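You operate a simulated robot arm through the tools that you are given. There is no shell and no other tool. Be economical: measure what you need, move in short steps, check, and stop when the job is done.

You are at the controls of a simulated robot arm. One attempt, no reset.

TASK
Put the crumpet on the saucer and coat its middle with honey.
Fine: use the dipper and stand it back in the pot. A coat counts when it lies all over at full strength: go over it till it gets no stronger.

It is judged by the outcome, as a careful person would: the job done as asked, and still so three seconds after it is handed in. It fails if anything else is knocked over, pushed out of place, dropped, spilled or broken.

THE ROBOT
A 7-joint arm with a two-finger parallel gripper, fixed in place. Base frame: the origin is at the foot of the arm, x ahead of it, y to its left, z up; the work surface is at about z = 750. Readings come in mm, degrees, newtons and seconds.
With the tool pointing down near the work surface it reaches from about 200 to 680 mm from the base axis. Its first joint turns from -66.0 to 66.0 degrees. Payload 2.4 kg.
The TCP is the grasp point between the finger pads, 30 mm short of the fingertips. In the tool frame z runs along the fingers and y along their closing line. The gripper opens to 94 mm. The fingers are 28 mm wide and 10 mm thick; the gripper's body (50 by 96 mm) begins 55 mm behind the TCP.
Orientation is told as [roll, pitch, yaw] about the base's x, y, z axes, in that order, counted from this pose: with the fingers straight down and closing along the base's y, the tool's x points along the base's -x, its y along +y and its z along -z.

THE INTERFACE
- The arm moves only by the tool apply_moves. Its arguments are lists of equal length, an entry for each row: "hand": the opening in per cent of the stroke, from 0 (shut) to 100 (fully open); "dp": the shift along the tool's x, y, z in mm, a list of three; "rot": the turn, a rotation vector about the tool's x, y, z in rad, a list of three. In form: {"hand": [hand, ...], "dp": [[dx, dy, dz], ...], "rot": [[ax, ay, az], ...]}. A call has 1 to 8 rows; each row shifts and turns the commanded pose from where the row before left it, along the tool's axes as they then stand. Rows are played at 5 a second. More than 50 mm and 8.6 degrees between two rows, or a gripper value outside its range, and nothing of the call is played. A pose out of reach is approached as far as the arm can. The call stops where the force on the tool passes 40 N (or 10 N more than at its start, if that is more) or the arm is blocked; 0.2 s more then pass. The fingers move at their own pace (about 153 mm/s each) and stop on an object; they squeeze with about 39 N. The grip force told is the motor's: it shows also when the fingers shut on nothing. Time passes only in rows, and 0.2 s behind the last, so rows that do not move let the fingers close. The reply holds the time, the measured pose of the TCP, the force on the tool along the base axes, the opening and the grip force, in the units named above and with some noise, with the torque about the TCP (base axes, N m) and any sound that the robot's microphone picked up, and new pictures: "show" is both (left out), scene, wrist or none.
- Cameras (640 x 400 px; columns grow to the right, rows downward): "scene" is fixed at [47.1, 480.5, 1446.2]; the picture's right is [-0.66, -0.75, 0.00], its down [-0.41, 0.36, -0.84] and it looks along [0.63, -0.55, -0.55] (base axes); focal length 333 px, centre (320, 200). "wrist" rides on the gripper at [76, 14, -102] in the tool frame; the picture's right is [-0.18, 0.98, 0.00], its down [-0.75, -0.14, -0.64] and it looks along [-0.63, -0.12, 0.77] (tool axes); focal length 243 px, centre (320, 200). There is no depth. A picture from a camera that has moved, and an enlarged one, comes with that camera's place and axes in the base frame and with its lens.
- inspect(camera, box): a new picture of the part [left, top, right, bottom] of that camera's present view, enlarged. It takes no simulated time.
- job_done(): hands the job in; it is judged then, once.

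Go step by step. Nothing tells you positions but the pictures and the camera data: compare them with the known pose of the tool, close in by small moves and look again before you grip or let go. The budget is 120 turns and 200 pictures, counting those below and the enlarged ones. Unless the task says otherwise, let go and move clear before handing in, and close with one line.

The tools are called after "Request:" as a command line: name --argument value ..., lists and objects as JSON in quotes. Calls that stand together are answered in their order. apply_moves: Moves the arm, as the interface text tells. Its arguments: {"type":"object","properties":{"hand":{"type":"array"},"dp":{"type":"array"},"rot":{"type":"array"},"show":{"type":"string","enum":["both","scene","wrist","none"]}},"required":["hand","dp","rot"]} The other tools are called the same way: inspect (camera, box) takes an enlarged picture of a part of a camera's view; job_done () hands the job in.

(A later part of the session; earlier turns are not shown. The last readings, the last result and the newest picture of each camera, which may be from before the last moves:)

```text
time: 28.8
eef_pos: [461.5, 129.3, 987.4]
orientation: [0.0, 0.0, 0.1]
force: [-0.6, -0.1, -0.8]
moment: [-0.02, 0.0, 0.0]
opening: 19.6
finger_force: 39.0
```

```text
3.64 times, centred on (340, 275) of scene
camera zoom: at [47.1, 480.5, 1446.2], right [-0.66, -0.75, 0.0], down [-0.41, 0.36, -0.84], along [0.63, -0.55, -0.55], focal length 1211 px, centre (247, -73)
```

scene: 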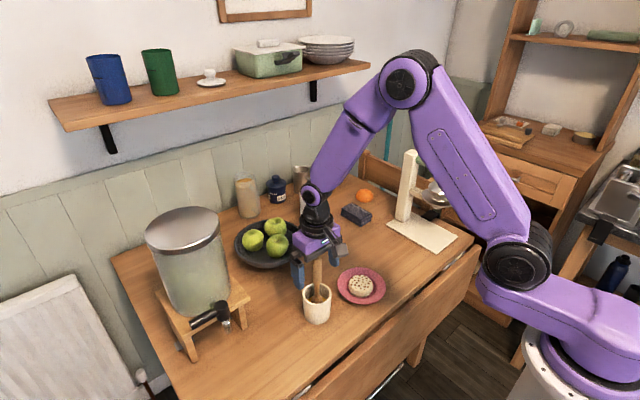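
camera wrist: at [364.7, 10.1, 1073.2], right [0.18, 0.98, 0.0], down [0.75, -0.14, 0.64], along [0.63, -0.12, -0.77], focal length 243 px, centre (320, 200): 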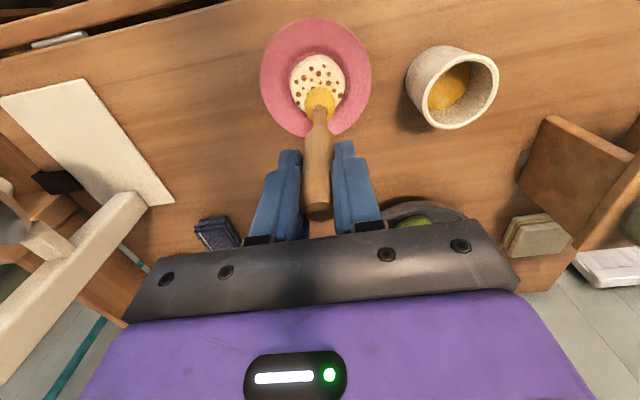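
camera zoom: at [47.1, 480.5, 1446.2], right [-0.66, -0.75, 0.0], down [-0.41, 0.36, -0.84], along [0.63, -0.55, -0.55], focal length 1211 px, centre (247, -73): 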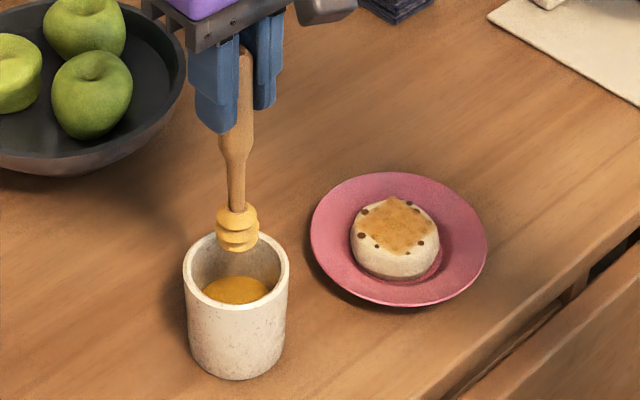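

The dipper hangs right over the pot mouth. I'll dip, hold, and come back out.

Request:
apply_moves --hand '[0, 0, 0, 0, 0, 0, 0]' --dp '[[0, 0, 30], [0, 0, 25], [0, 0, 17], [0, 0, 0], [0, 0, -22], [0, 0, -30], [0, 0, -30]]' --rot '[[0, 0, 0], [0, 0, 0], [0, 0, 0], [0, 0, 0], [0, 0, 0], [0, 0, 0], [0, 0, 0]]' --show "none"

Request:
inspect --camera "scene" --box '[280, 220, 400, 330]'

```text
time: 29.8
eef_pos: [461.7, 128.4, 920.3]
orientation: [0.2, -0.4, 0.1]
force: [-4.2, -0.7, 12.2]
moment: [-0.14, 0.41, -0.02]
opening: 19.3
finger_force: 39.2
stopped in row 4: the force on the tool passed its limit at 41 N (the readings are from after the stop); the commanded pose is now the measured one
```

```text
3.64 times, centred on (340, 275) of scene
camera zoom: at [46.8, 480.5, 1446.2], right [-0.66, -0.75, 0.0], down [-0.41, 0.36, -0.84], along [0.63, -0.55, -0.55], focal length 1211 px, centre (247, -73)
```

zoom: 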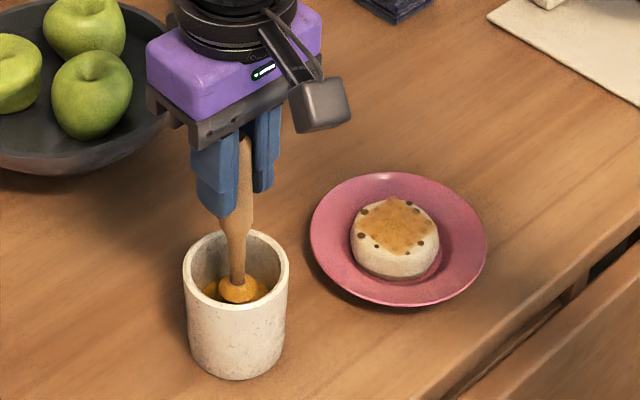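

The dipper touched the pot floor at TCP z≈920, so it has slid about 5 mm in the grip; that's manageable. I'll lift it out loaded.

Request:
apply_moves --hand '[0, 0, 0, 0, 0]' --dp '[[0, 0, -1], [0, 0, -19], [0, 0, -30], [0, 0, -30], [0, 0, 0]]' --rot '[[0, 0, 0], [0, 0, 0], [0, 0, 0], [0, 0, 0], [0, 0, 0]]' --show "wrist"

Request:
inspect --camera "scene" --box '[280, 220, 400, 330]'

```text
time: 31.0
eef_pos: [461.3, 128.7, 997.6]
orientation: [0.1, -0.4, 0.0]
force: [-0.2, -0.3, -1.1]
moment: [-0.02, -0.01, -0.01]
opening: 19.6
finger_force: 39.1
camera wrist: at [383.6, 143.9, 1102.0], right [0.18, 0.98, 0.0], down [0.75, -0.14, 0.65], along [0.64, -0.12, -0.76], focal length 243 px, centre (320, 200)
```

wrist: 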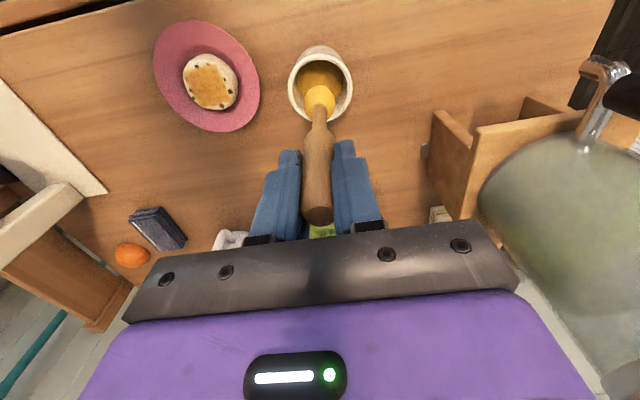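

```text
3.64 times, centred on (340, 275) of scene
camera zoom: at [47.1, 480.5, 1446.2], right [-0.66, -0.75, 0.0], down [-0.41, 0.36, -0.84], along [0.63, -0.55, -0.55], focal length 1211 px, centre (247, -73)
```

zoom: 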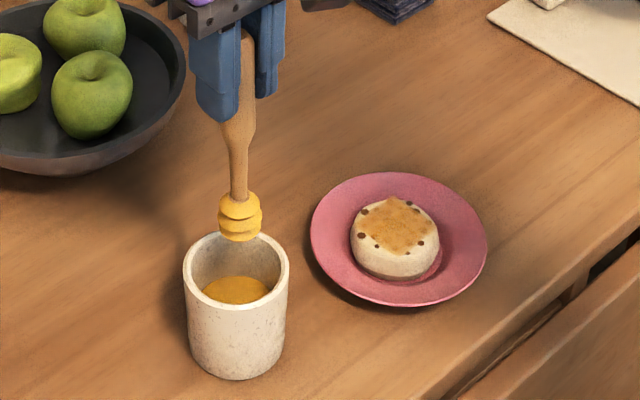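

It is reloaded. Back over the crumpet, levelling the tool, down to just above contact.

Request:
apply_moves --hand '[0, 0, 0, 0, 0, 0, 0, 0]' --dp '[[5, -34, 0], [5, -34, 0], [5, -33, 0], [5, -33, 0], [0, 0, 30], [0, 0, 30], [0, 0, 10], [0, 0, 2]]' --rot '[[0, 0.007, 0], [0, 0, 0], [0, 0, 0], [0, 0, 0], [0, 0, 0], [0, 0, 0], [0, 0, 0], [0, 0, 0]]' --show "none"

Request:
inspect --camera "scene" --box '[346, 263, 376, 293]'

```text
time: 32.8
eef_pos: [441.8, -5.4, 927.0]
orientation: [0.1, -0.1, 0.0]
force: [0.2, 0.5, -1.0]
moment: [0.02, 0.0, -0.02]
opening: 19.4
finger_force: 39.6
```

```text
13.33 times, centred on (361, 278) of scene
camera zoom: at [47.1, 480.5, 1446.2], right [-0.66, -0.75, 0.0], down [-0.41, 0.36, -0.84], along [0.63, -0.55, -0.55], focal length 4441 px, centre (-227, -840)
```

zoom: 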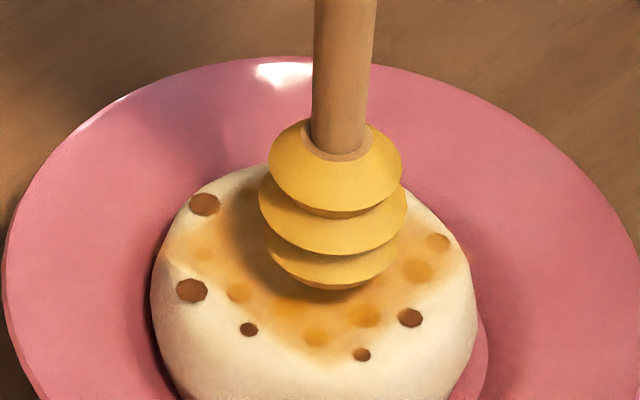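

Request:
apply_moves --hand '[0, 0, 0, 0, 0]' --dp '[[-2, 2, 1], [0, 0, 1], [0, 0, 1], [0, 0, 0.7], [0, 0, 0]]' --rot '[[0, 0, 0], [0, 0, 0], [0, 0, 0], [0, 0, 0], [0, 0, 0]]' --show "none"

```text
time: 34.0
eef_pos: [442.5, -2.4, 923.4]
orientation: [0.1, 0.0, -0.1]
force: [0.2, 0.1, -0.3]
moment: [-0.03, 0.01, -0.02]
opening: 19.3
finger_force: 38.8
```

Request:
apply_moves --hand '[0, 0, 0]' --dp '[[0, 0, 0.8], [0, 0, 0.8], [0, 0, 0]]' --rot '[[0, 0, 0], [0, 0, 0], [0, 0, 0]]' --show "none"

Request:
inspect --camera "scene" --box '[346, 263, 376, 293]'

```text
time: 34.8
eef_pos: [443.0, -2.1, 921.5]
orientation: [0.1, 0.0, 0.0]
force: [-0.8, -0.2, 0.0]
moment: [0.0, 0.01, -0.01]
opening: 19.5
finger_force: 38.8
```

```text
13.33 times, centred on (361, 278) of scene
camera zoom: at [47.1, 480.5, 1446.2], right [-0.66, -0.75, 0.0], down [-0.41, 0.36, -0.84], along [0.63, -0.55, -0.55], focal length 4441 px, centre (-227, -840)
```

zoom: 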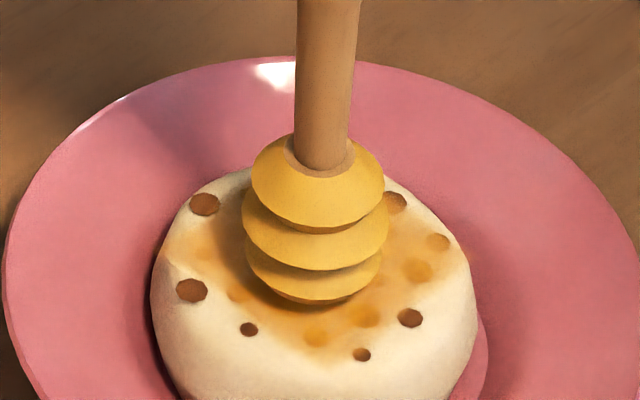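

Request:
apply_moves --hand '[0, 0, 0]' --dp '[[0, 0, 0.8], [0, 0, 0.8], [0, 0, 0]]' --rot '[[0, 0, 0], [0, 0, 0], [0, 0, 0]]' --show "none"

```text
time: 35.6
eef_pos: [443.0, -3.1, 919.8]
orientation: [0.0, 0.0, 0.0]
force: [-0.6, 0.3, -0.7]
moment: [0.0, -0.03, -0.01]
opening: 19.2
finger_force: 39.0
```

Request:
apply_moves --hand '[0, 0, 0]' --dp '[[0, 0, 0.8], [0, 0, 0.8], [0, 0, 0]]' --rot '[[0, 0, 0], [0, 0, 0], [0, 0, 0]]' --show "none"

Request:
inspect --camera "scene" --box '[346, 263, 376, 293]'

```text
time: 36.4
eef_pos: [443.4, -3.8, 919.0]
orientation: [0.1, 0.0, -0.1]
force: [-1.0, 0.8, -0.4]
moment: [0.03, -0.01, -0.03]
opening: 19.4
finger_force: 39.3
```

```text
13.33 times, centred on (361, 278) of scene
camera zoom: at [47.1, 480.5, 1446.2], right [-0.66, -0.75, 0.0], down [-0.41, 0.36, -0.84], along [0.63, -0.55, -0.55], focal length 4441 px, centre (-227, -840)
```

zoom: 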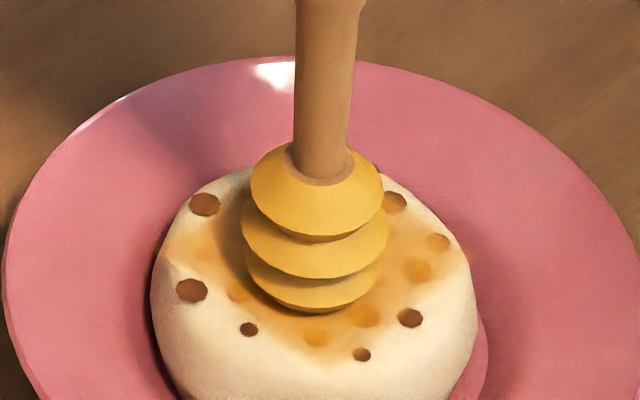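

Request:
apply_moves --hand '[0, 0, 0]' --dp '[[0, 0, 0.8], [0, 0, 0.8], [0, 0, 0]]' --rot '[[0, 0, 0], [0, 0, 0], [0, 0, 0]]' --show "none"

```text
time: 37.2
eef_pos: [444.1, -2.8, 917.8]
orientation: [0.1, 0.0, 0.0]
force: [-0.4, -0.3, -0.4]
moment: [-0.02, 0.02, 0.0]
opening: 19.6
finger_force: 38.9
```

I'm very close to the surface. I'll try a stroke pattern here and watch the force and colour.

Request:
apply_moves --hand '[0, 0, 0, 0, 0, 0, 0, 0]' --dp '[[5, 0, 0], [0, 5, 0], [-5, 0, 0], [-5, 0, 0], [0, -5, 0], [0, -5, 0], [5, 0, 0], [5, 0, 0]]' --rot '[[0, 0, 0], [0, 0, 0], [0, 0, 0], [0, 0, 0], [0, 0, 0], [0, 0, 0], [0, 0, 0], [0, 0, 0]]' --show "none"

Request:
inspect --camera "scene" --box '[346, 263, 376, 293]'

```text
time: 39.0
eef_pos: [438.9, -8.7, 916.1]
orientation: [0.1, -0.1, -0.2]
force: [3.4, 0.8, 5.8]
moment: [0.02, -0.52, 0.02]
opening: 19.5
finger_force: 38.8
```

```text
13.33 times, centred on (361, 278) of scene
camera zoom: at [47.1, 480.5, 1446.2], right [-0.66, -0.75, 0.0], down [-0.41, 0.36, -0.84], along [0.63, -0.55, -0.55], focal length 4441 px, centre (-227, -840)
```

zoom: 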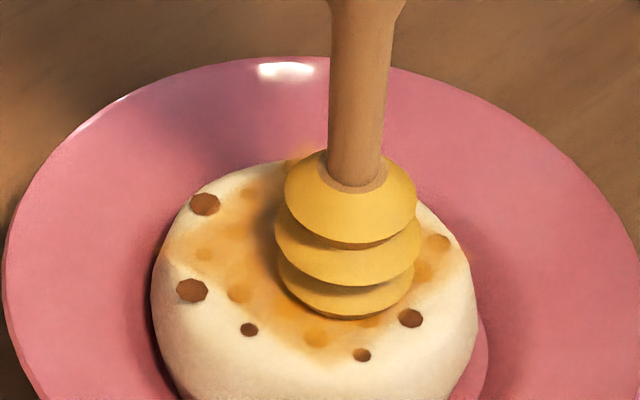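

Light contact is back at about 6 N. I'll run a serpentine raster over the square.

Request:
apply_moves --hand '[0, 0, 0, 0, 0, 0, 0, 0]' --dp '[[6, -6, 0.2], [0, 8, 0], [0, 7, 0], [0, 7, 0], [-7, 0, 0], [0, -7, 0], [0, -7, 0], [0, -7, 0]]' --rot '[[0, 0, 0], [0, 0, 0], [0, 0, 0], [0, 0, 0], [0, 0, 0], [0, 0, 0], [0, 0, 0], [0, 0, 0]]' --show "none"

Request:
inspect --camera "scene" --box '[346, 263, 376, 293]'

```text
time: 40.8
eef_pos: [438.6, -14.5, 916.8]
orientation: [0.1, 0.1, -0.1]
force: [0.4, -0.4, -0.1]
moment: [0.03, 0.0, 0.01]
opening: 19.5
finger_force: 39.1
```

```text
13.33 times, centred on (361, 278) of scene
camera zoom: at [47.1, 480.5, 1446.2], right [-0.66, -0.75, 0.0], down [-0.41, 0.36, -0.84], along [0.63, -0.55, -0.55], focal length 4441 px, centre (-227, -840)
```

zoom: 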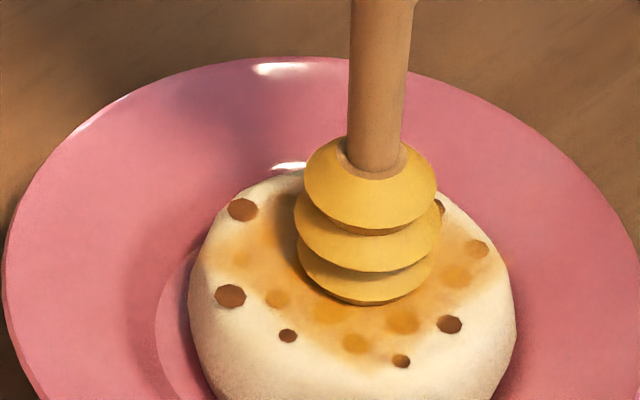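

The stroke dragged the crumpet about 7 mm on the saucer. I'll lift clear and look before going on, with lighter passes from here.

Request:
apply_moves --hand '[0, 0, 0]' --dp '[[0, 0, -20], [0, 0, -20], [0, 0, -20]]' --rot '[[0, 0, 0], [0, 0, 0], [0, 0, 0]]' --show "wrist"

Request:
inspect --camera "scene" --box '[335, 258, 391, 308]'

Request:
inspect --camera "wrist" --box '[260, 10, 380, 130]'

```text
time: 41.6
eef_pos: [438.9, -13.2, 976.9]
orientation: [0.1, 0.1, 0.0]
force: [0.0, 0.0, -1.0]
moment: [0.03, 0.0, -0.01]
opening: 19.5
finger_force: 39.1
camera wrist: at [363.3, 1.9, 1081.2], right [0.18, 0.98, 0.0], down [0.75, -0.14, 0.64], along [0.63, -0.12, -0.77], focal length 243 px, centre (320, 200)
```

wrist: 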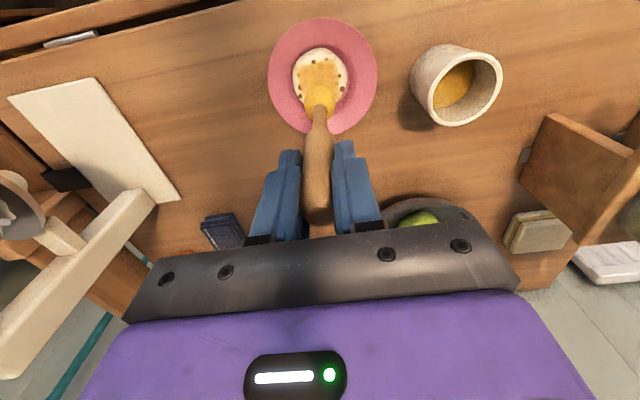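

```text
8.00 times, centred on (363, 283) of scene
camera zoom: at [47.1, 480.5, 1446.2], right [-0.66, -0.75, 0.0], down [-0.41, 0.36, -0.84], along [0.63, -0.55, -0.55], focal length 2664 px, centre (-24, -464)
```

zoom: 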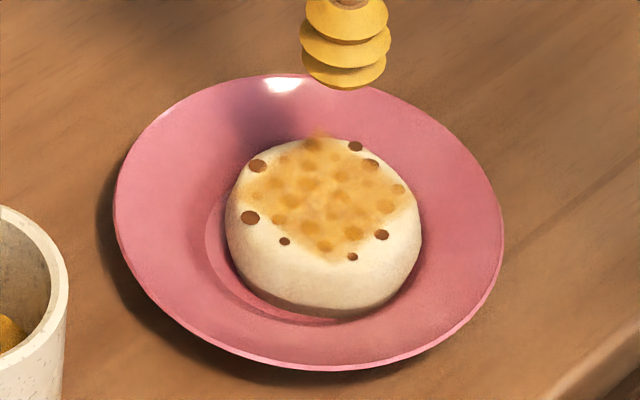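

```text
3.33 times, centred on (320, 70) of wrist
camera zoom: at [363.3, 1.9, 1081.2], right [0.18, 0.98, 0.0], down [0.75, -0.14, 0.64], along [0.63, -0.12, -0.77], focal length 809 px, centre (320, 633)
```

zoom: 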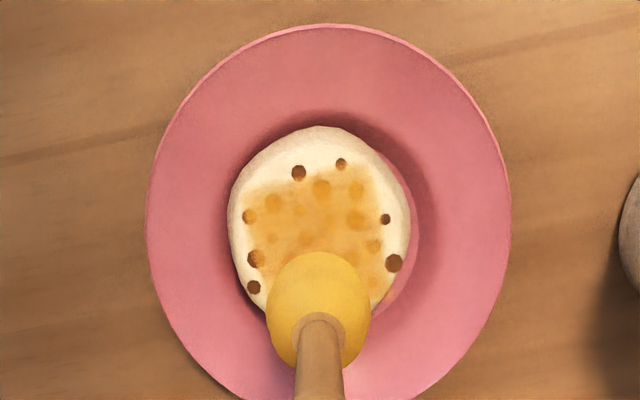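

The crumpet is still well seated, even more central in the saucer, and the saucer hasn't moved. The coat is still mottled, so I'll re-centre over it at about (437,-8), descend and use smaller, lighter strokes.

Request:
apply_moves --hand '[0, 0, 0, 0, 0, 0]' --dp '[[2, 5, 0], [0, 0, 30], [0, 0, 24], [0, 0, 3], [0, 0, 1], [0, 0, 0]]' --rot '[[0, 0, 0], [0, 0, 0], [0, 0, 0], [0, 0, 0], [0, 0, 0], [0, 0, 0]]' --show "none"

Request:
inspect --camera "scene" --box '[335, 258, 391, 308]'

```text
time: 43.0
eef_pos: [437.6, -8.1, 918.2]
orientation: [0.1, 0.0, -0.2]
force: [0.2, -0.2, 0.3]
moment: [-0.03, 0.0, 0.01]
opening: 19.5
finger_force: 38.6
```

```text
8.00 times, centred on (363, 283) of scene
camera zoom: at [47.1, 480.5, 1446.2], right [-0.66, -0.75, 0.0], down [-0.41, 0.36, -0.84], along [0.63, -0.55, -0.55], focal length 2664 px, centre (-24, -464)
```

zoom: 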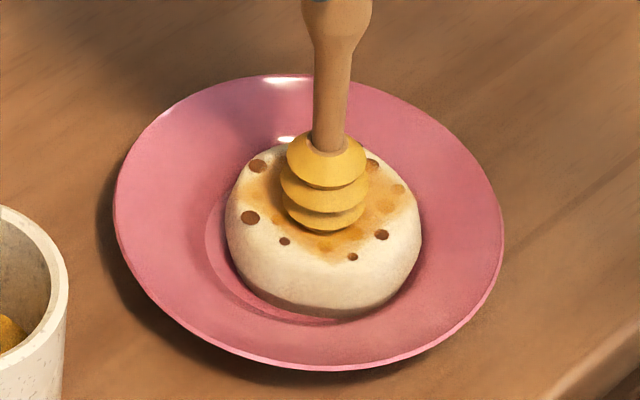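

Request:
apply_moves --hand '[0, 0, 0, 0]' --dp '[[-3, -2, 0], [0, 0, 1], [0, 0, 0.7], [0, 0, 0]]' --rot '[[0, 0, 0], [0, 0, 0], [0, 0, 0], [0, 0, 0]]' --show "none"

```text
time: 44.0
eef_pos: [440.3, -10.0, 916.9]
orientation: [0.1, 0.0, -0.1]
force: [-0.2, 0.4, -0.5]
moment: [-0.03, 0.0, -0.01]
opening: 19.5
finger_force: 38.5
```

Request:
apply_moves --hand '[0, 0, 0]' --dp '[[0, 0, 0.8], [0, 0, 0.6], [0, 0, 0]]' --rot '[[0, 0, 0], [0, 0, 0], [0, 0, 0]]' --show "none"

```text
time: 44.8
eef_pos: [440.9, -9.5, 915.6]
orientation: [0.1, -0.1, -0.2]
force: [-2.7, -1.5, 25.8]
moment: [-0.21, 0.19, -0.03]
opening: 19.5
finger_force: 39.3
```

Contact at 26 N, so I'll ease 0.5 mm and make small 4 mm strokes.

Request:
apply_moves --hand '[0, 0, 0, 0, 0, 0, 0, 0]' --dp '[[0, 0, -0.6], [4, 0, 0], [0, 4, 0], [-4, 0, 0], [-4, 0, 0], [0, -4, 0], [0, -4, 0], [4, 0, 0]]' --rot '[[0, 0, 0], [0, 0, 0], [0, 0, 0], [0, 0, 0], [0, 0, 0], [0, 0, 0], [0, 0, 0], [0, 0, 0]]' --show "none"

Request:
inspect --camera "scene" --box '[335, 258, 391, 308]'

```text
time: 46.6
eef_pos: [441.1, -14.2, 915.2]
orientation: [0.2, -0.2, -0.1]
force: [4.2, 0.1, 5.8]
moment: [0.05, -0.49, -0.04]
opening: 19.4
finger_force: 39.0
```

```text
8.00 times, centred on (363, 283) of scene
camera zoom: at [47.1, 480.5, 1446.2], right [-0.66, -0.75, 0.0], down [-0.41, 0.36, -0.84], along [0.63, -0.55, -0.55], focal length 2664 px, centre (-24, -464)
```

zoom: 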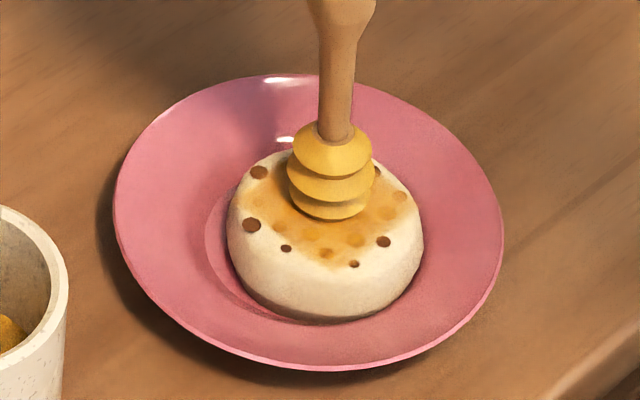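

Nearly still. I'll ease up another 0.3 mm and sweep a wider ring.

Request:
apply_moves --hand '[0, 0, 0, 0, 0, 0, 0, 0]' --dp '[[0, -4, -0.3], [6, 3, 0], [3, 6, 0], [-3, 6, 0], [-6, 3, 0], [-6, -3, 0], [-3, -6, 0], [3, -6, 0]]' --rot '[[0, 0, 0], [0, 0, 0], [0, 0, 0], [0, 0, 0], [0, 0, 0], [0, 0, 0], [0, 0, 0], [0, 0, 0]]' --show "none"

Request:
inspect --camera "scene" --box '[335, 258, 391, 308]'

```text
time: 48.4
eef_pos: [447.5, -15.0, 916.7]
orientation: [0.0, 0.1, 0.0]
force: [0.1, 0.1, 0.1]
moment: [0.02, -0.03, -0.01]
opening: 19.4
finger_force: 38.9
```

```text
8.00 times, centred on (363, 283) of scene
camera zoom: at [47.1, 480.5, 1446.2], right [-0.66, -0.75, 0.0], down [-0.41, 0.36, -0.84], along [0.63, -0.55, -0.55], focal length 2664 px, centre (-24, -464)
```

zoom: 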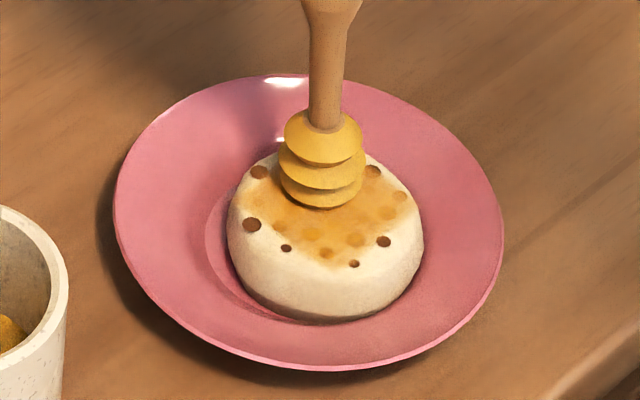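

Request:
apply_moves --hand '[0, 0, 0]' --dp '[[6, 6, 0], [0, 0, -25], [0, 0, -35]]' --rot '[[0, 0, 0], [0, 0, 0], [0, 0, 0]]' --show "none"

Request:
inspect --camera "scene" --box '[346, 263, 376, 293]'

Request:
inspect --camera "wrist" --box '[280, 30, 360, 130]'

```text
time: 49.2
eef_pos: [439.7, -8.9, 975.4]
orientation: [0.0, 0.1, 0.0]
force: [0.4, -0.3, -0.6]
moment: [0.03, 0.02, 0.02]
opening: 19.5
finger_force: 38.5
```

```text
13.33 times, centred on (361, 278) of scene
camera zoom: at [47.1, 480.5, 1446.2], right [-0.66, -0.75, 0.0], down [-0.41, 0.36, -0.84], along [0.63, -0.55, -0.55], focal length 4441 px, centre (-227, -840)
```

zoom: 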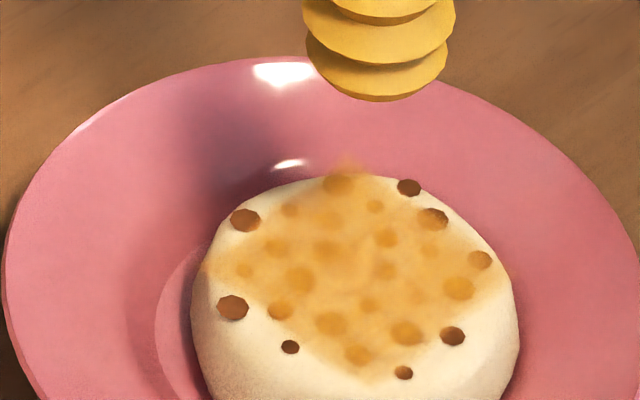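

```text
4.00 times, centred on (320, 80) of wrist
camera zoom: at [363.7, 5.9, 1079.4], right [0.18, 0.98, 0.0], down [0.75, -0.14, 0.64], along [0.63, -0.12, -0.77], focal length 970 px, centre (320, 680)
```

zoom: 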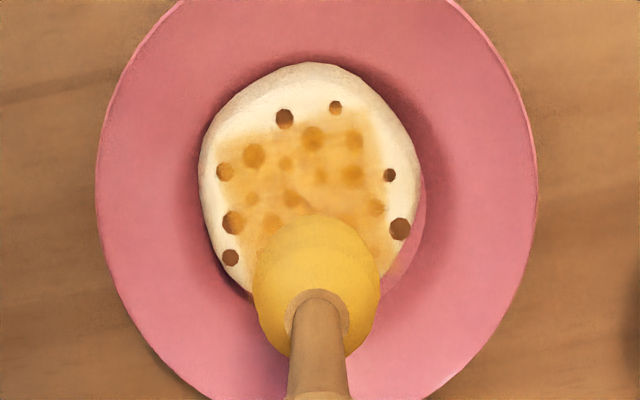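

The coat is more even now. I'll do more passes at light contact, first an inner loop, then an outer one.

Request:
apply_moves --hand '[0, 0, 0, 0, 0, 0, 0, 0]' --dp '[[0, 0, 35], [0, 0, 24], [0, 0, 1.3], [4, 0, 0], [-4, 4, 0], [-4, -4, 0], [4, -4, 0], [4, 4, 0]]' --rot '[[0, 0, 0], [0, 0, 0], [0, 0, 0], [0, 0, 0], [0, 0, 0], [0, 0, 0], [0, 0, 0], [0, 0, 0]]' --show "none"

Request:
apply_moves --hand '[0, 0, 0, 0, 0, 0, 0, 0]' --dp '[[5, 0, 0], [-2, 6, 0], [-6, 4, 0], [-7, -2, 0], [-4, -6, 0], [1, -7, 0], [6, -5, 0], [7, 2, 0]]' --rot '[[0, 0, 0], [0, 0, 0], [0, 0, 0], [0, 0, 0], [0, 0, 0], [0, 0, 0], [0, 0, 0], [0, 0, 0]]' --show "none"

Request:
inspect --camera "scene" --box '[335, 258, 391, 308]'

```text
time: 51.0
eef_pos: [436.6, -11.2, 914.8]
orientation: [0.2, 0.0, 0.0]
force: [1.2, -0.8, 3.6]
moment: [-0.15, -0.24, -0.02]
opening: 19.6
finger_force: 38.6
```

```text
time: 52.8
eef_pos: [436.3, -17.9, 914.7]
orientation: [0.1, 0.0, 0.0]
force: [0.6, -0.9, 1.2]
moment: [-0.11, -0.1, 0.02]
opening: 19.6
finger_force: 39.4
```

```text
8.00 times, centred on (363, 283) of scene
camera zoom: at [47.1, 480.5, 1446.2], right [-0.66, -0.75, 0.0], down [-0.41, 0.36, -0.84], along [0.63, -0.55, -0.55], focal length 2664 px, centre (-24, -464)
```

zoom: 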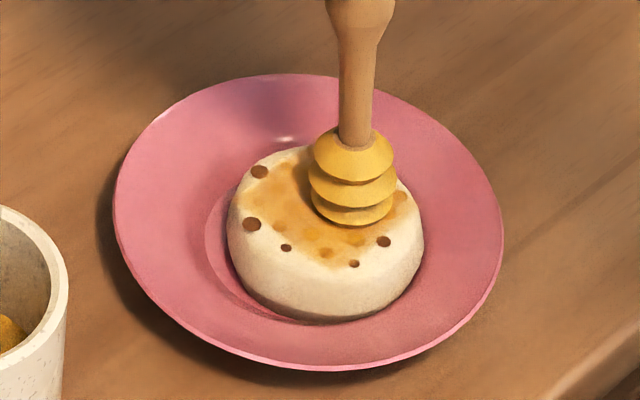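

No shift this time. I'll run an outer square loop out to 12 mm and finish at the centre, then lift and look.

Request:
apply_moves --hand '[0, 0, 0, 0, 0, 0, 0, 0]' --dp '[[7, -3, 0], [1, 7, 0], [0, 8, 0], [-1, 7, 0], [-7, 1, 0], [-8, 0, 0], [-7, -1, 0], [-1, -7, 0]]' --rot '[[0, 0, 0], [0, 0, 0], [0, 0, 0], [0, 0, 0], [0, 0, 0], [0, 0, 0], [0, 0, 0], [0, 0, 0]]' --show "none"

Request:
apply_moves --hand '[0, 0, 0, 0, 0, 0, 0, 0]' --dp '[[0, -8, 0], [1, -7, 0], [7, -1, 0], [8, 4, 0], [0, 8, 0], [-6, 5, 0], [-3, -5, 0], [5, 0, 0]]' --rot '[[0, 0, 0], [0, 0, 0], [0, 0, 0], [0, 0, 0], [0, 0, 0], [0, 0, 0], [0, 0, 0], [0, 0, 0]]' --show "none"

Request:
apply_moves --hand '[0, 0]' --dp '[[0, 0, -25], [0, 0, -35]]' --rot '[[0, 0, 0], [0, 0, 0]]' --show "none"

Request:
inspect --camera "scene" --box '[346, 263, 376, 293]'

Request:
inspect --camera "wrist" --box '[280, 30, 360, 130]'

```text
time: 54.6
eef_pos: [451.2, -6.1, 916.0]
orientation: [0.1, 0.0, 0.0]
force: [0.3, 0.0, -1.0]
moment: [0.01, -0.04, -0.02]
opening: 19.6
finger_force: 39.6
```

```text
time: 56.4
eef_pos: [440.9, -9.6, 916.0]
orientation: [0.1, 0.0, -0.1]
force: [-0.8, 0.1, 0.0]
moment: [0.0, 0.0, 0.0]
opening: 19.5
finger_force: 39.5
```

```text
time: 57.0
eef_pos: [439.8, -6.4, 975.7]
orientation: [0.1, 0.2, 0.0]
force: [0.0, 0.3, -0.8]
moment: [-0.04, 0.0, 0.0]
opening: 19.5
finger_force: 39.3
```

```text
13.33 times, centred on (361, 278) of scene
camera zoom: at [47.1, 480.5, 1446.2], right [-0.66, -0.75, 0.0], down [-0.41, 0.36, -0.84], along [0.63, -0.55, -0.55], focal length 4441 px, centre (-227, -840)
```

zoom: 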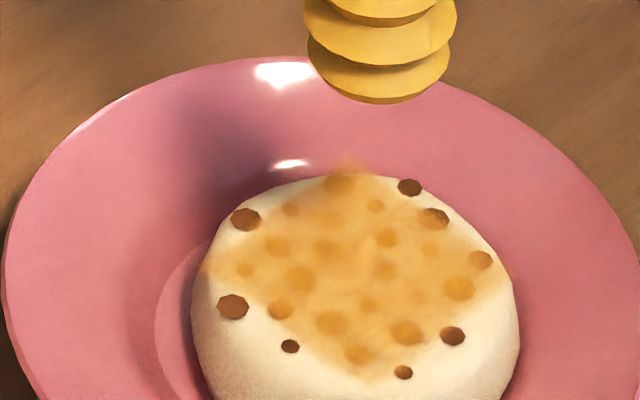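

```text
4.00 times, centred on (320, 80) of wrist
camera zoom: at [364.3, 7.9, 1080.5], right [0.18, 0.98, 0.0], down [0.75, -0.14, 0.64], along [0.63, -0.12, -0.77], focal length 970 px, centre (320, 680)
```

zoom: 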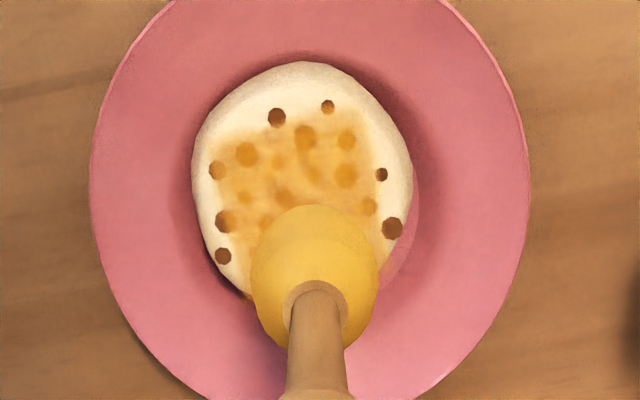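

The coat is strengthening slowly and the dipper is duller. I'll take a fresh load from the pot, stopping short of its floor.

Request:
apply_moves --hand '[0, 0, 0, 0, 0, 0]' --dp '[[0, 0, -25], [-5.2, 34.6, 0], [-5.2, 34.6, 0], [-5.2, 34.6, 0], [-5, 34.5, 0], [0, 0, 0]]' --rot '[[0, 0, 0], [0, 0, 0], [0, 0, 0], [0, 0, 0], [0, 0, 0], [0, 0, 0]]' --show "wrist"

Request:
inspect --camera "scene" --box '[346, 263, 376, 293]'

Request:
inspect --camera "wrist" --box '[160, 30, 280, 130]'

```text
time: 58.4
eef_pos: [461.6, 128.0, 1000.3]
orientation: [0.1, 0.0, -0.1]
force: [-0.1, -0.7, -1.2]
moment: [0.01, 0.03, 0.0]
opening: 19.5
finger_force: 38.9
camera wrist: at [384.6, 144.3, 1104.7], right [0.19, 0.98, 0.0], down [0.75, -0.14, 0.64], along [0.63, -0.12, -0.77], focal length 243 px, centre (320, 200)
```

wrist: 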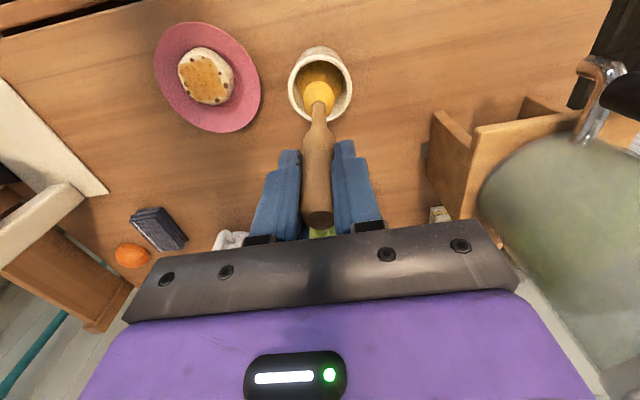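

```text
13.33 times, centred on (361, 278) of scene
camera zoom: at [47.1, 480.6, 1446.2], right [-0.66, -0.75, 0.0], down [-0.41, 0.36, -0.84], along [0.63, -0.55, -0.55], focal length 4441 px, centre (-227, -840)
```

zoom: 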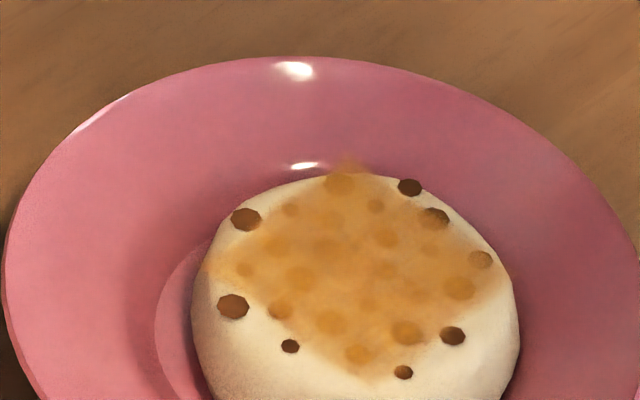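

```text
4.00 times, centred on (220, 80) of wrist
camera zoom: at [384.6, 144.3, 1104.7], right [0.19, 0.98, 0.0], down [0.75, -0.14, 0.64], along [0.63, -0.12, -0.77], focal length 970 px, centre (720, 680)
```

zoom: 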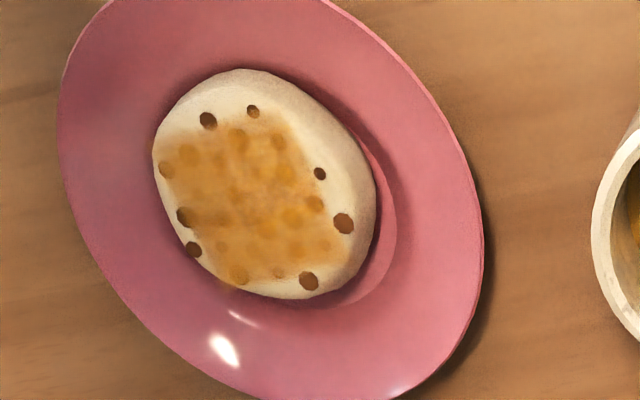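

This view shows the coat fairly even but still a bit blotchy. I'll dip again, staying off the pot's floor.

Request:
apply_moves --hand '[0, 0, 0, 0, 0, 0, 0, 0]' --dp '[[0, 0, 30], [0, 0, 30], [0, 0, 14], [0, 0, 0], [0, 0, -14], [0, 0, -30], [0, 0, -31], [0, 0, 0]]' --rot '[[0, 0, 0], [0, 0, 0], [0, 0, 0], [0, 0, 0], [0, 0, 0], [0, 0, 0], [0, 0, 0], [0, 0, 0]]' --show "none"

Request:
inspect --camera "scene" --box '[280, 220, 400, 330]'

```text
time: 60.2
eef_pos: [461.7, 128.5, 1002.5]
orientation: [0.1, 0.1, -0.1]
force: [-0.1, 0.9, -0.4]
moment: [0.02, -0.05, -0.02]
opening: 19.6
finger_force: 39.1
```

```text
3.64 times, centred on (340, 275) of scene
camera zoom: at [47.1, 480.5, 1446.2], right [-0.66, -0.75, 0.0], down [-0.41, 0.36, -0.84], along [0.63, -0.55, -0.55], focal length 1211 px, centre (247, -73)
```

zoom: 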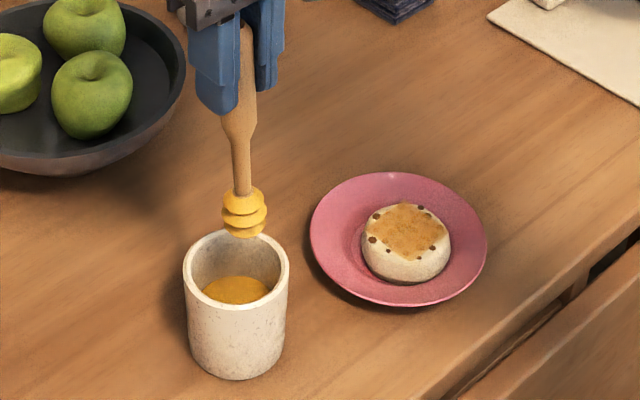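

Loaded. Back to the crumpet centre and down to the same light-contact level.

Request:
apply_moves --hand '[0, 0, 0, 0, 0, 0, 0, 0]' --dp '[[5.2, -34.6, 0], [5.2, -34.6, 0], [5.2, -34.6, 0], [5, -34.5, 0], [0, 0, 40], [0, 0, 40], [0, 0, 5], [0, 0, 1.3]]' --rot '[[0, 0, 0], [0, 0, 0], [0, 0, 0], [0, 0, 0], [0, 0, 0], [0, 0, 0], [0, 0, 0], [0, 0, 0]]' --show "none"

Request:
inspect --camera "scene" --box '[346, 263, 376, 293]'

```text
time: 62.0
eef_pos: [439.9, -9.2, 915.6]
orientation: [0.1, 0.0, -0.1]
force: [0.2, 0.4, -0.2]
moment: [-0.02, 0.0, 0.03]
opening: 19.3
finger_force: 39.7
```

```text
13.33 times, centred on (361, 278) of scene
camera zoom: at [47.1, 480.5, 1446.2], right [-0.66, -0.75, 0.0], down [-0.41, 0.36, -0.84], along [0.63, -0.55, -0.55], focal length 4441 px, centre (-227, -840)
```

zoom: 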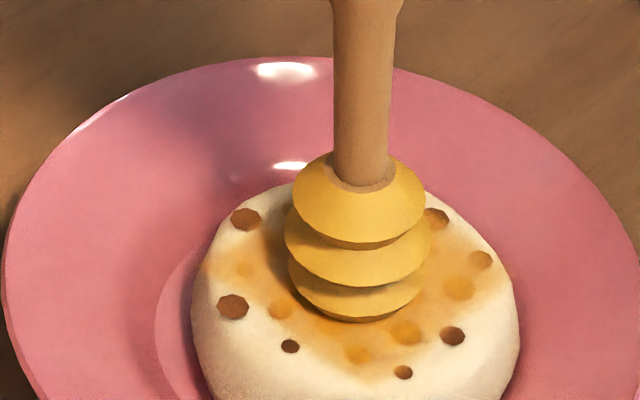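

Request:
apply_moves --hand '[0, 0, 0, 0, 0, 0, 0, 0]' --dp '[[-2, -2, 0.4], [4, 0, 0], [-4, 4, 0], [-4, -4, 0], [4, -4, 0], [5, 3, 0], [4, 3, 0], [-2, 7, 0]]' --rot '[[0, 0, 0], [0, 0, 0], [0, 0, 0], [0, 0, 0], [0, 0, 0], [0, 0, 0], [0, 0, 0], [0, 0, 0]]' --show "none"

Request:
apply_moves --hand '[0, 0, 0, 0, 0, 0, 0, 0]' --dp '[[-7, 3, 0], [-7, -3, 0], [-4, -6, 0], [1, -7, 0], [6, -5, 0], [7, 2, 0], [5, 5, 0], [-4, 3, 0]]' --rot '[[0, 0, 0], [0, 0, 0], [0, 0, 0], [0, 0, 0], [0, 0, 0], [0, 0, 0], [0, 0, 0], [0, 0, 0]]' --show "none"

Request:
inspect --camera "scene" --box '[346, 263, 376, 293]'

```text
time: 63.8
eef_pos: [434.7, -2.8, 914.6]
orientation: [0.2, 0.1, -0.1]
force: [-1.5, -4.6, 10.3]
moment: [-0.63, 0.08, -0.02]
opening: 19.2
finger_force: 38.8
```

```text
time: 65.6
eef_pos: [438.4, -10.8, 914.3]
orientation: [0.1, 0.2, 0.0]
force: [-0.2, 0.1, 0.3]
moment: [-0.01, 0.02, 0.02]
opening: 19.4
finger_force: 38.8
```

```text
13.33 times, centred on (361, 278) of scene
camera zoom: at [47.1, 480.5, 1446.2], right [-0.66, -0.75, 0.0], down [-0.41, 0.36, -0.84], along [0.63, -0.55, -0.55], focal length 4441 px, centre (-227, -840)
```

zoom: 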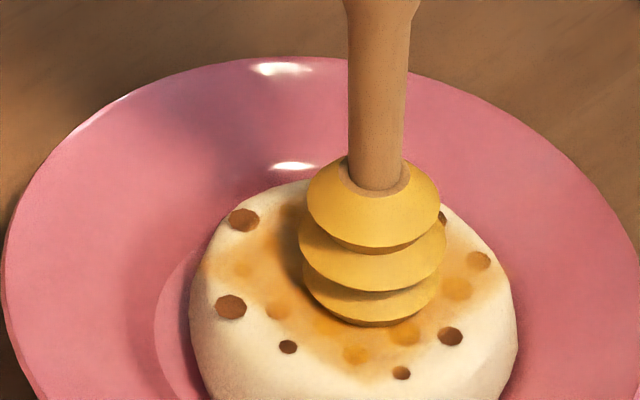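

Request:
apply_moves --hand '[0, 0, 0, 0, 0, 0, 0, 0]' --dp '[[7, -5, 0.2], [0, -7, 0], [-7, -1, 0], [-8, 0, 0], [-7, 1, 0], [-1, 7, 0], [0, 8, 0], [1, 7, 0]]' --rot '[[0, 0, 0], [0, 0, 0], [0, 0, 0], [0, 0, 0], [0, 0, 0], [0, 0, 0], [0, 0, 0], [0, 0, 0]]' --show "none"

Request:
apply_moves --hand '[0, 0, 0, 0, 0, 0, 0, 0]' --dp '[[7, 1, 0], [8, 0, 0], [7, -1, 0], [1, -7, 0], [-6, -4, 0], [-6, 5, 0], [-6, -5, 0], [6, 0, 0]]' --rot '[[0, 0, 0], [0, 0, 0], [0, 0, 0], [0, 0, 0], [0, 0, 0], [0, 0, 0], [0, 0, 0], [0, 0, 0]]' --show "none"

Request:
apply_moves --hand '[0, 0, 0]' --dp '[[0, 0, -30], [0, 0, -35], [0, 40, -10]]' --rot '[[0, 0, 0], [0, 0, 0], [0, 0, 0]]' --show "none"

Request:
inspect --camera "scene" --box '[346, 263, 376, 293]'

Request:
inspect --camera "wrist" --box '[230, 30, 350, 130]'

```text
time: 67.4
eef_pos: [453.1, -0.0, 914.6]
orientation: [0.2, 0.0, -0.2]
force: [-0.5, -0.4, -0.6]
moment: [0.03, -0.02, 0.01]
opening: 19.5
finger_force: 39.0
```

```text
time: 69.2
eef_pos: [442.7, -11.4, 915.9]
orientation: [0.1, 0.0, -0.1]
force: [-0.5, -0.5, -0.2]
moment: [0.0, 0.03, 0.04]
opening: 19.6
finger_force: 38.8
```

```text
time: 70.0
eef_pos: [443.0, 28.8, 991.3]
orientation: [0.1, 0.2, -0.1]
force: [-0.3, -0.4, -1.0]
moment: [-0.01, -0.01, 0.01]
opening: 19.5
finger_force: 38.8
```

```text
13.33 times, centred on (361, 278) of scene
camera zoom: at [47.1, 480.5, 1446.2], right [-0.66, -0.75, 0.0], down [-0.41, 0.36, -0.84], along [0.63, -0.55, -0.55], focal length 4441 px, centre (-227, -840)
```

zoom: 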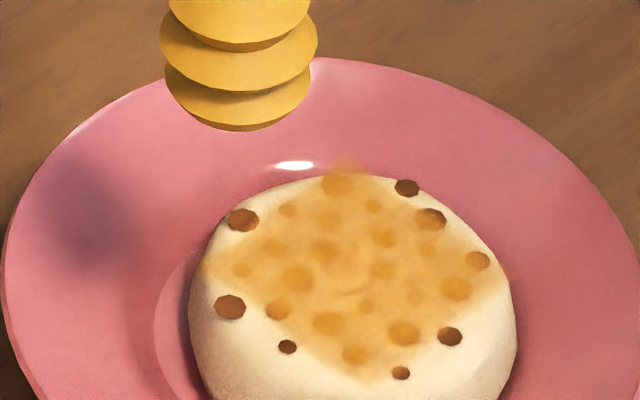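

```text
4.00 times, centred on (290, 80) of wrist
camera zoom: at [367.2, 43.7, 1094.8], right [0.19, 0.98, 0.0], down [0.75, -0.14, 0.64], along [0.63, -0.12, -0.77], focal length 970 px, centre (440, 680)
```

zoom: 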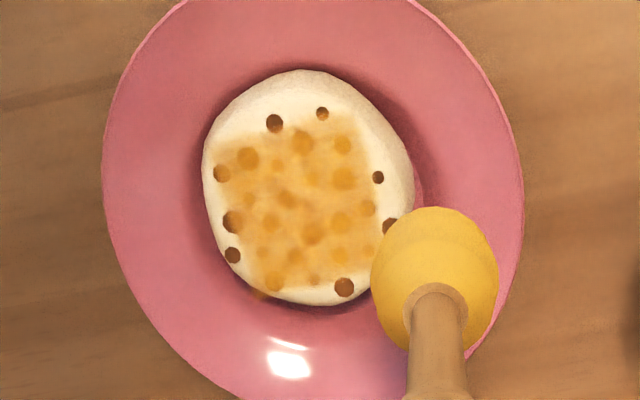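

The coat covers the square but looks translucent in places, and many passes ran with hardly any force. I'll return and find firmer contact of about 10 N before stroking.

Request:
apply_moves --hand '[0, 0, 0, 0, 0, 0]' --dp '[[0, -40, 10], [0, 0, 35], [0, 0, 29], [0, 0, 1.5], [0, 0, 0.5], [0, 0, 0]]' --rot '[[0, 0, 0], [0, 0, 0], [0, 0, 0], [0, 0, 0], [0, 0, 0], [0, 0, 0]]' --show "none"

```text
time: 71.4
eef_pos: [443.1, -11.5, 914.8]
orientation: [0.2, -0.1, -0.1]
force: [-1.1, -2.3, 14.6]
moment: [-0.24, 0.19, 0.02]
opening: 19.7
finger_force: 38.9
```

Contact at 15 N. I'll stroke a tight spiral at this pressure and check.

Request:
apply_moves --hand '[0, 0, 0, 0, 0, 0, 0, 0]' --dp '[[3, 0, -0.1], [0, 3, 0], [-3, 1, 0], [-4, 0, 0], [-1, -4, 0], [0, -4, 0], [4, -1, 0], [4, 0, 0]]' --rot '[[0, 0, 0], [0, 0, 0], [0, 0, 0], [0, 0, 0], [0, 0, 0], [0, 0, 0], [0, 0, 0], [0, 0, 0]]' --show "none"

Request:
inspect --camera "scene" --box '[346, 263, 376, 293]'

```text
time: 73.2
eef_pos: [442.3, -16.3, 912.4]
orientation: [0.2, -0.4, 0.0]
force: [8.0, -0.1, 16.9]
moment: [-0.04, -1.11, 0.03]
opening: 19.5
finger_force: 38.9
```

```text
13.33 times, centred on (361, 278) of scene
camera zoom: at [47.0, 480.6, 1446.2], right [-0.66, -0.75, 0.0], down [-0.41, 0.36, -0.84], along [0.63, -0.55, -0.55], focal length 4441 px, centre (-227, -840)
```

zoom: 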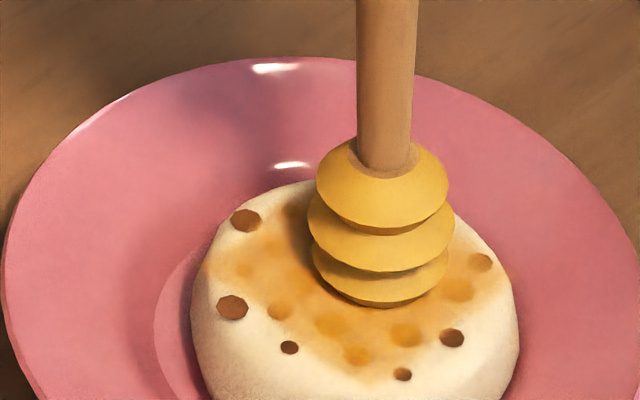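

Firm and the crumpet stays put. I'll continue with the outer ring at this pressure.

Request:
apply_moves --hand '[0, 0, 0, 0, 0, 0, 0, 0]' --dp '[[5, -3, 0], [2, 6, 0], [0, 7, 0], [-4, 5, 0], [-7, 1, 0], [-7, -2, 0], [-3, -6, 0], [0, -7, 0]]' --rot '[[0, 0, 0], [0, 0, 0], [0, 0, 0], [0, 0, 0], [0, 0, 0], [0, 0, 0], [0, 0, 0], [0, 0, 0]]' --show "none"

Request:
inspect --camera "scene" --box '[346, 263, 376, 293]'

```text
time: 75.0
eef_pos: [454.6, -14.7, 913.5]
orientation: [0.0, 0.0, -0.1]
force: [0.3, -0.4, 1.3]
moment: [0.11, -0.03, 0.01]
opening: 19.4
finger_force: 38.6
```

```text
13.33 times, centred on (361, 278) of scene
camera zoom: at [47.1, 480.5, 1446.2], right [-0.66, -0.75, 0.0], down [-0.41, 0.36, -0.84], along [0.63, -0.55, -0.55], focal length 4441 px, centre (-227, -840)
```

zoom: 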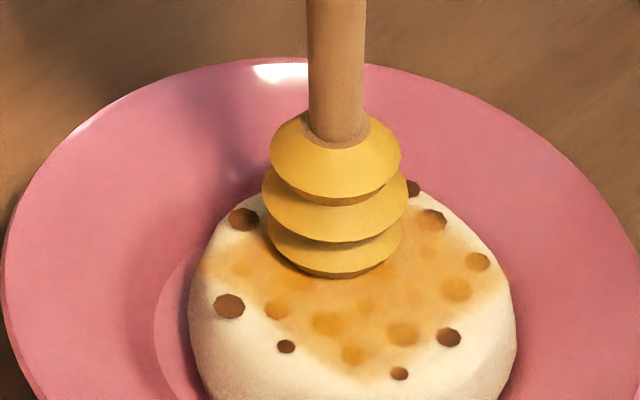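

Request:
apply_moves --hand '[0, 0, 0, 0, 0, 0, 0, 0]' --dp '[[3, -6, 0], [7, -1, 0], [7, 2, 0], [1, 7, 0], [-1, 7, 0], [-7, 1, 0], [-5, -6, 0], [6, 0, 0]]' --rot '[[0, 0, 0], [0, 0, 0], [0, 0, 0], [0, 0, 0], [0, 0, 0], [0, 0, 0], [0, 0, 0], [0, 0, 0]]' --show "none"

Request:
apply_moves --hand '[0, 0, 0]' --dp '[[0, 0, -30], [0, 0, -35], [0, 40, -10]]' --rot '[[0, 0, 0], [0, 0, 0], [0, 0, 0]]' --show "none"

Request:
inspect --camera "scene" --box '[346, 263, 376, 293]'

Request:
inspect --camera "wrist" --box '[230, 30, 350, 130]'

```text
time: 76.8
eef_pos: [442.2, -11.4, 914.1]
orientation: [0.2, 0.1, 0.0]
force: [0.6, 0.5, 0.7]
moment: [0.02, -0.11, -0.02]
opening: 19.5
finger_force: 39.0
```

```text
time: 77.6
eef_pos: [440.6, 29.9, 990.2]
orientation: [0.1, 0.0, 0.0]
force: [0.4, 0.0, -0.5]
moment: [0.0, -0.01, -0.01]
opening: 19.7
finger_force: 38.9
```

```text
13.33 times, centred on (361, 278) of scene
camera zoom: at [47.1, 480.5, 1446.2], right [-0.66, -0.75, 0.0], down [-0.41, 0.36, -0.84], along [0.63, -0.55, -0.55], focal length 4441 px, centre (-227, -840)
```

zoom: 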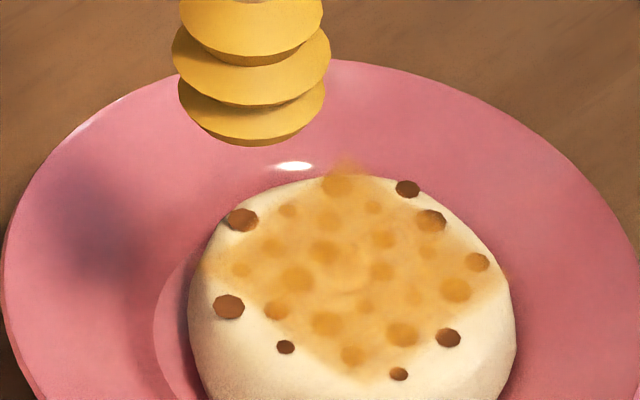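

```text
4.00 times, centred on (290, 80) of wrist
camera zoom: at [365.6, 44.6, 1093.3], right [0.19, 0.98, 0.0], down [0.75, -0.14, 0.64], along [0.63, -0.12, -0.77], focal length 970 px, centre (440, 680)
```

zoom: 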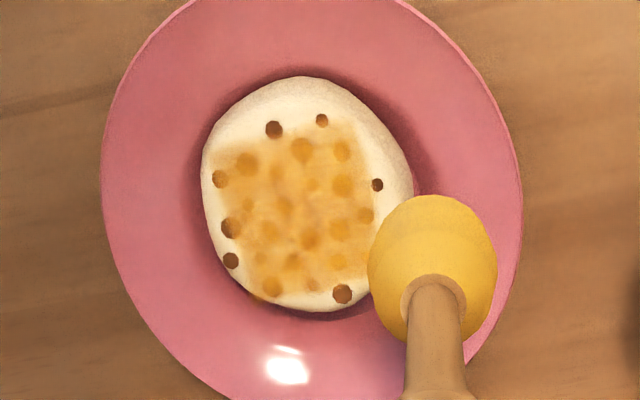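

The centre looks the same as before, so it seems saturated there. I'll go once more over the margins of the patch, re-centred slightly and with firm contact.

Request:
apply_moves --hand '[0, 0, 0, 0, 0, 0]' --dp '[[-2, -43, 10], [0, 0, 35], [0, 0, 28], [0, 0, 2], [0, 0, 0.6], [0, 0, 0]]' --rot '[[0, 0, 0], [0, 0, 0], [0, 0, 0], [0, 0, 0], [0, 0, 0], [0, 0, 0]]' --show "none"

Request:
inspect --camera "scene" --box '[346, 263, 376, 293]'

```text
time: 79.0
eef_pos: [442.7, -13.4, 914.3]
orientation: [0.1, 0.0, -0.1]
force: [-2.3, -1.0, 8.9]
moment: [-0.19, 0.27, -0.05]
opening: 19.9
finger_force: 38.9
```

```text
13.33 times, centred on (361, 278) of scene
camera zoom: at [46.9, 480.5, 1446.2], right [-0.66, -0.75, 0.0], down [-0.41, 0.36, -0.84], along [0.63, -0.55, -0.55], focal length 4441 px, centre (-227, -840)
```

zoom: 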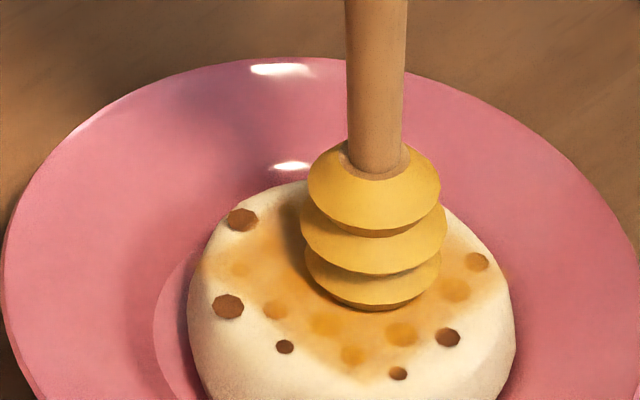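

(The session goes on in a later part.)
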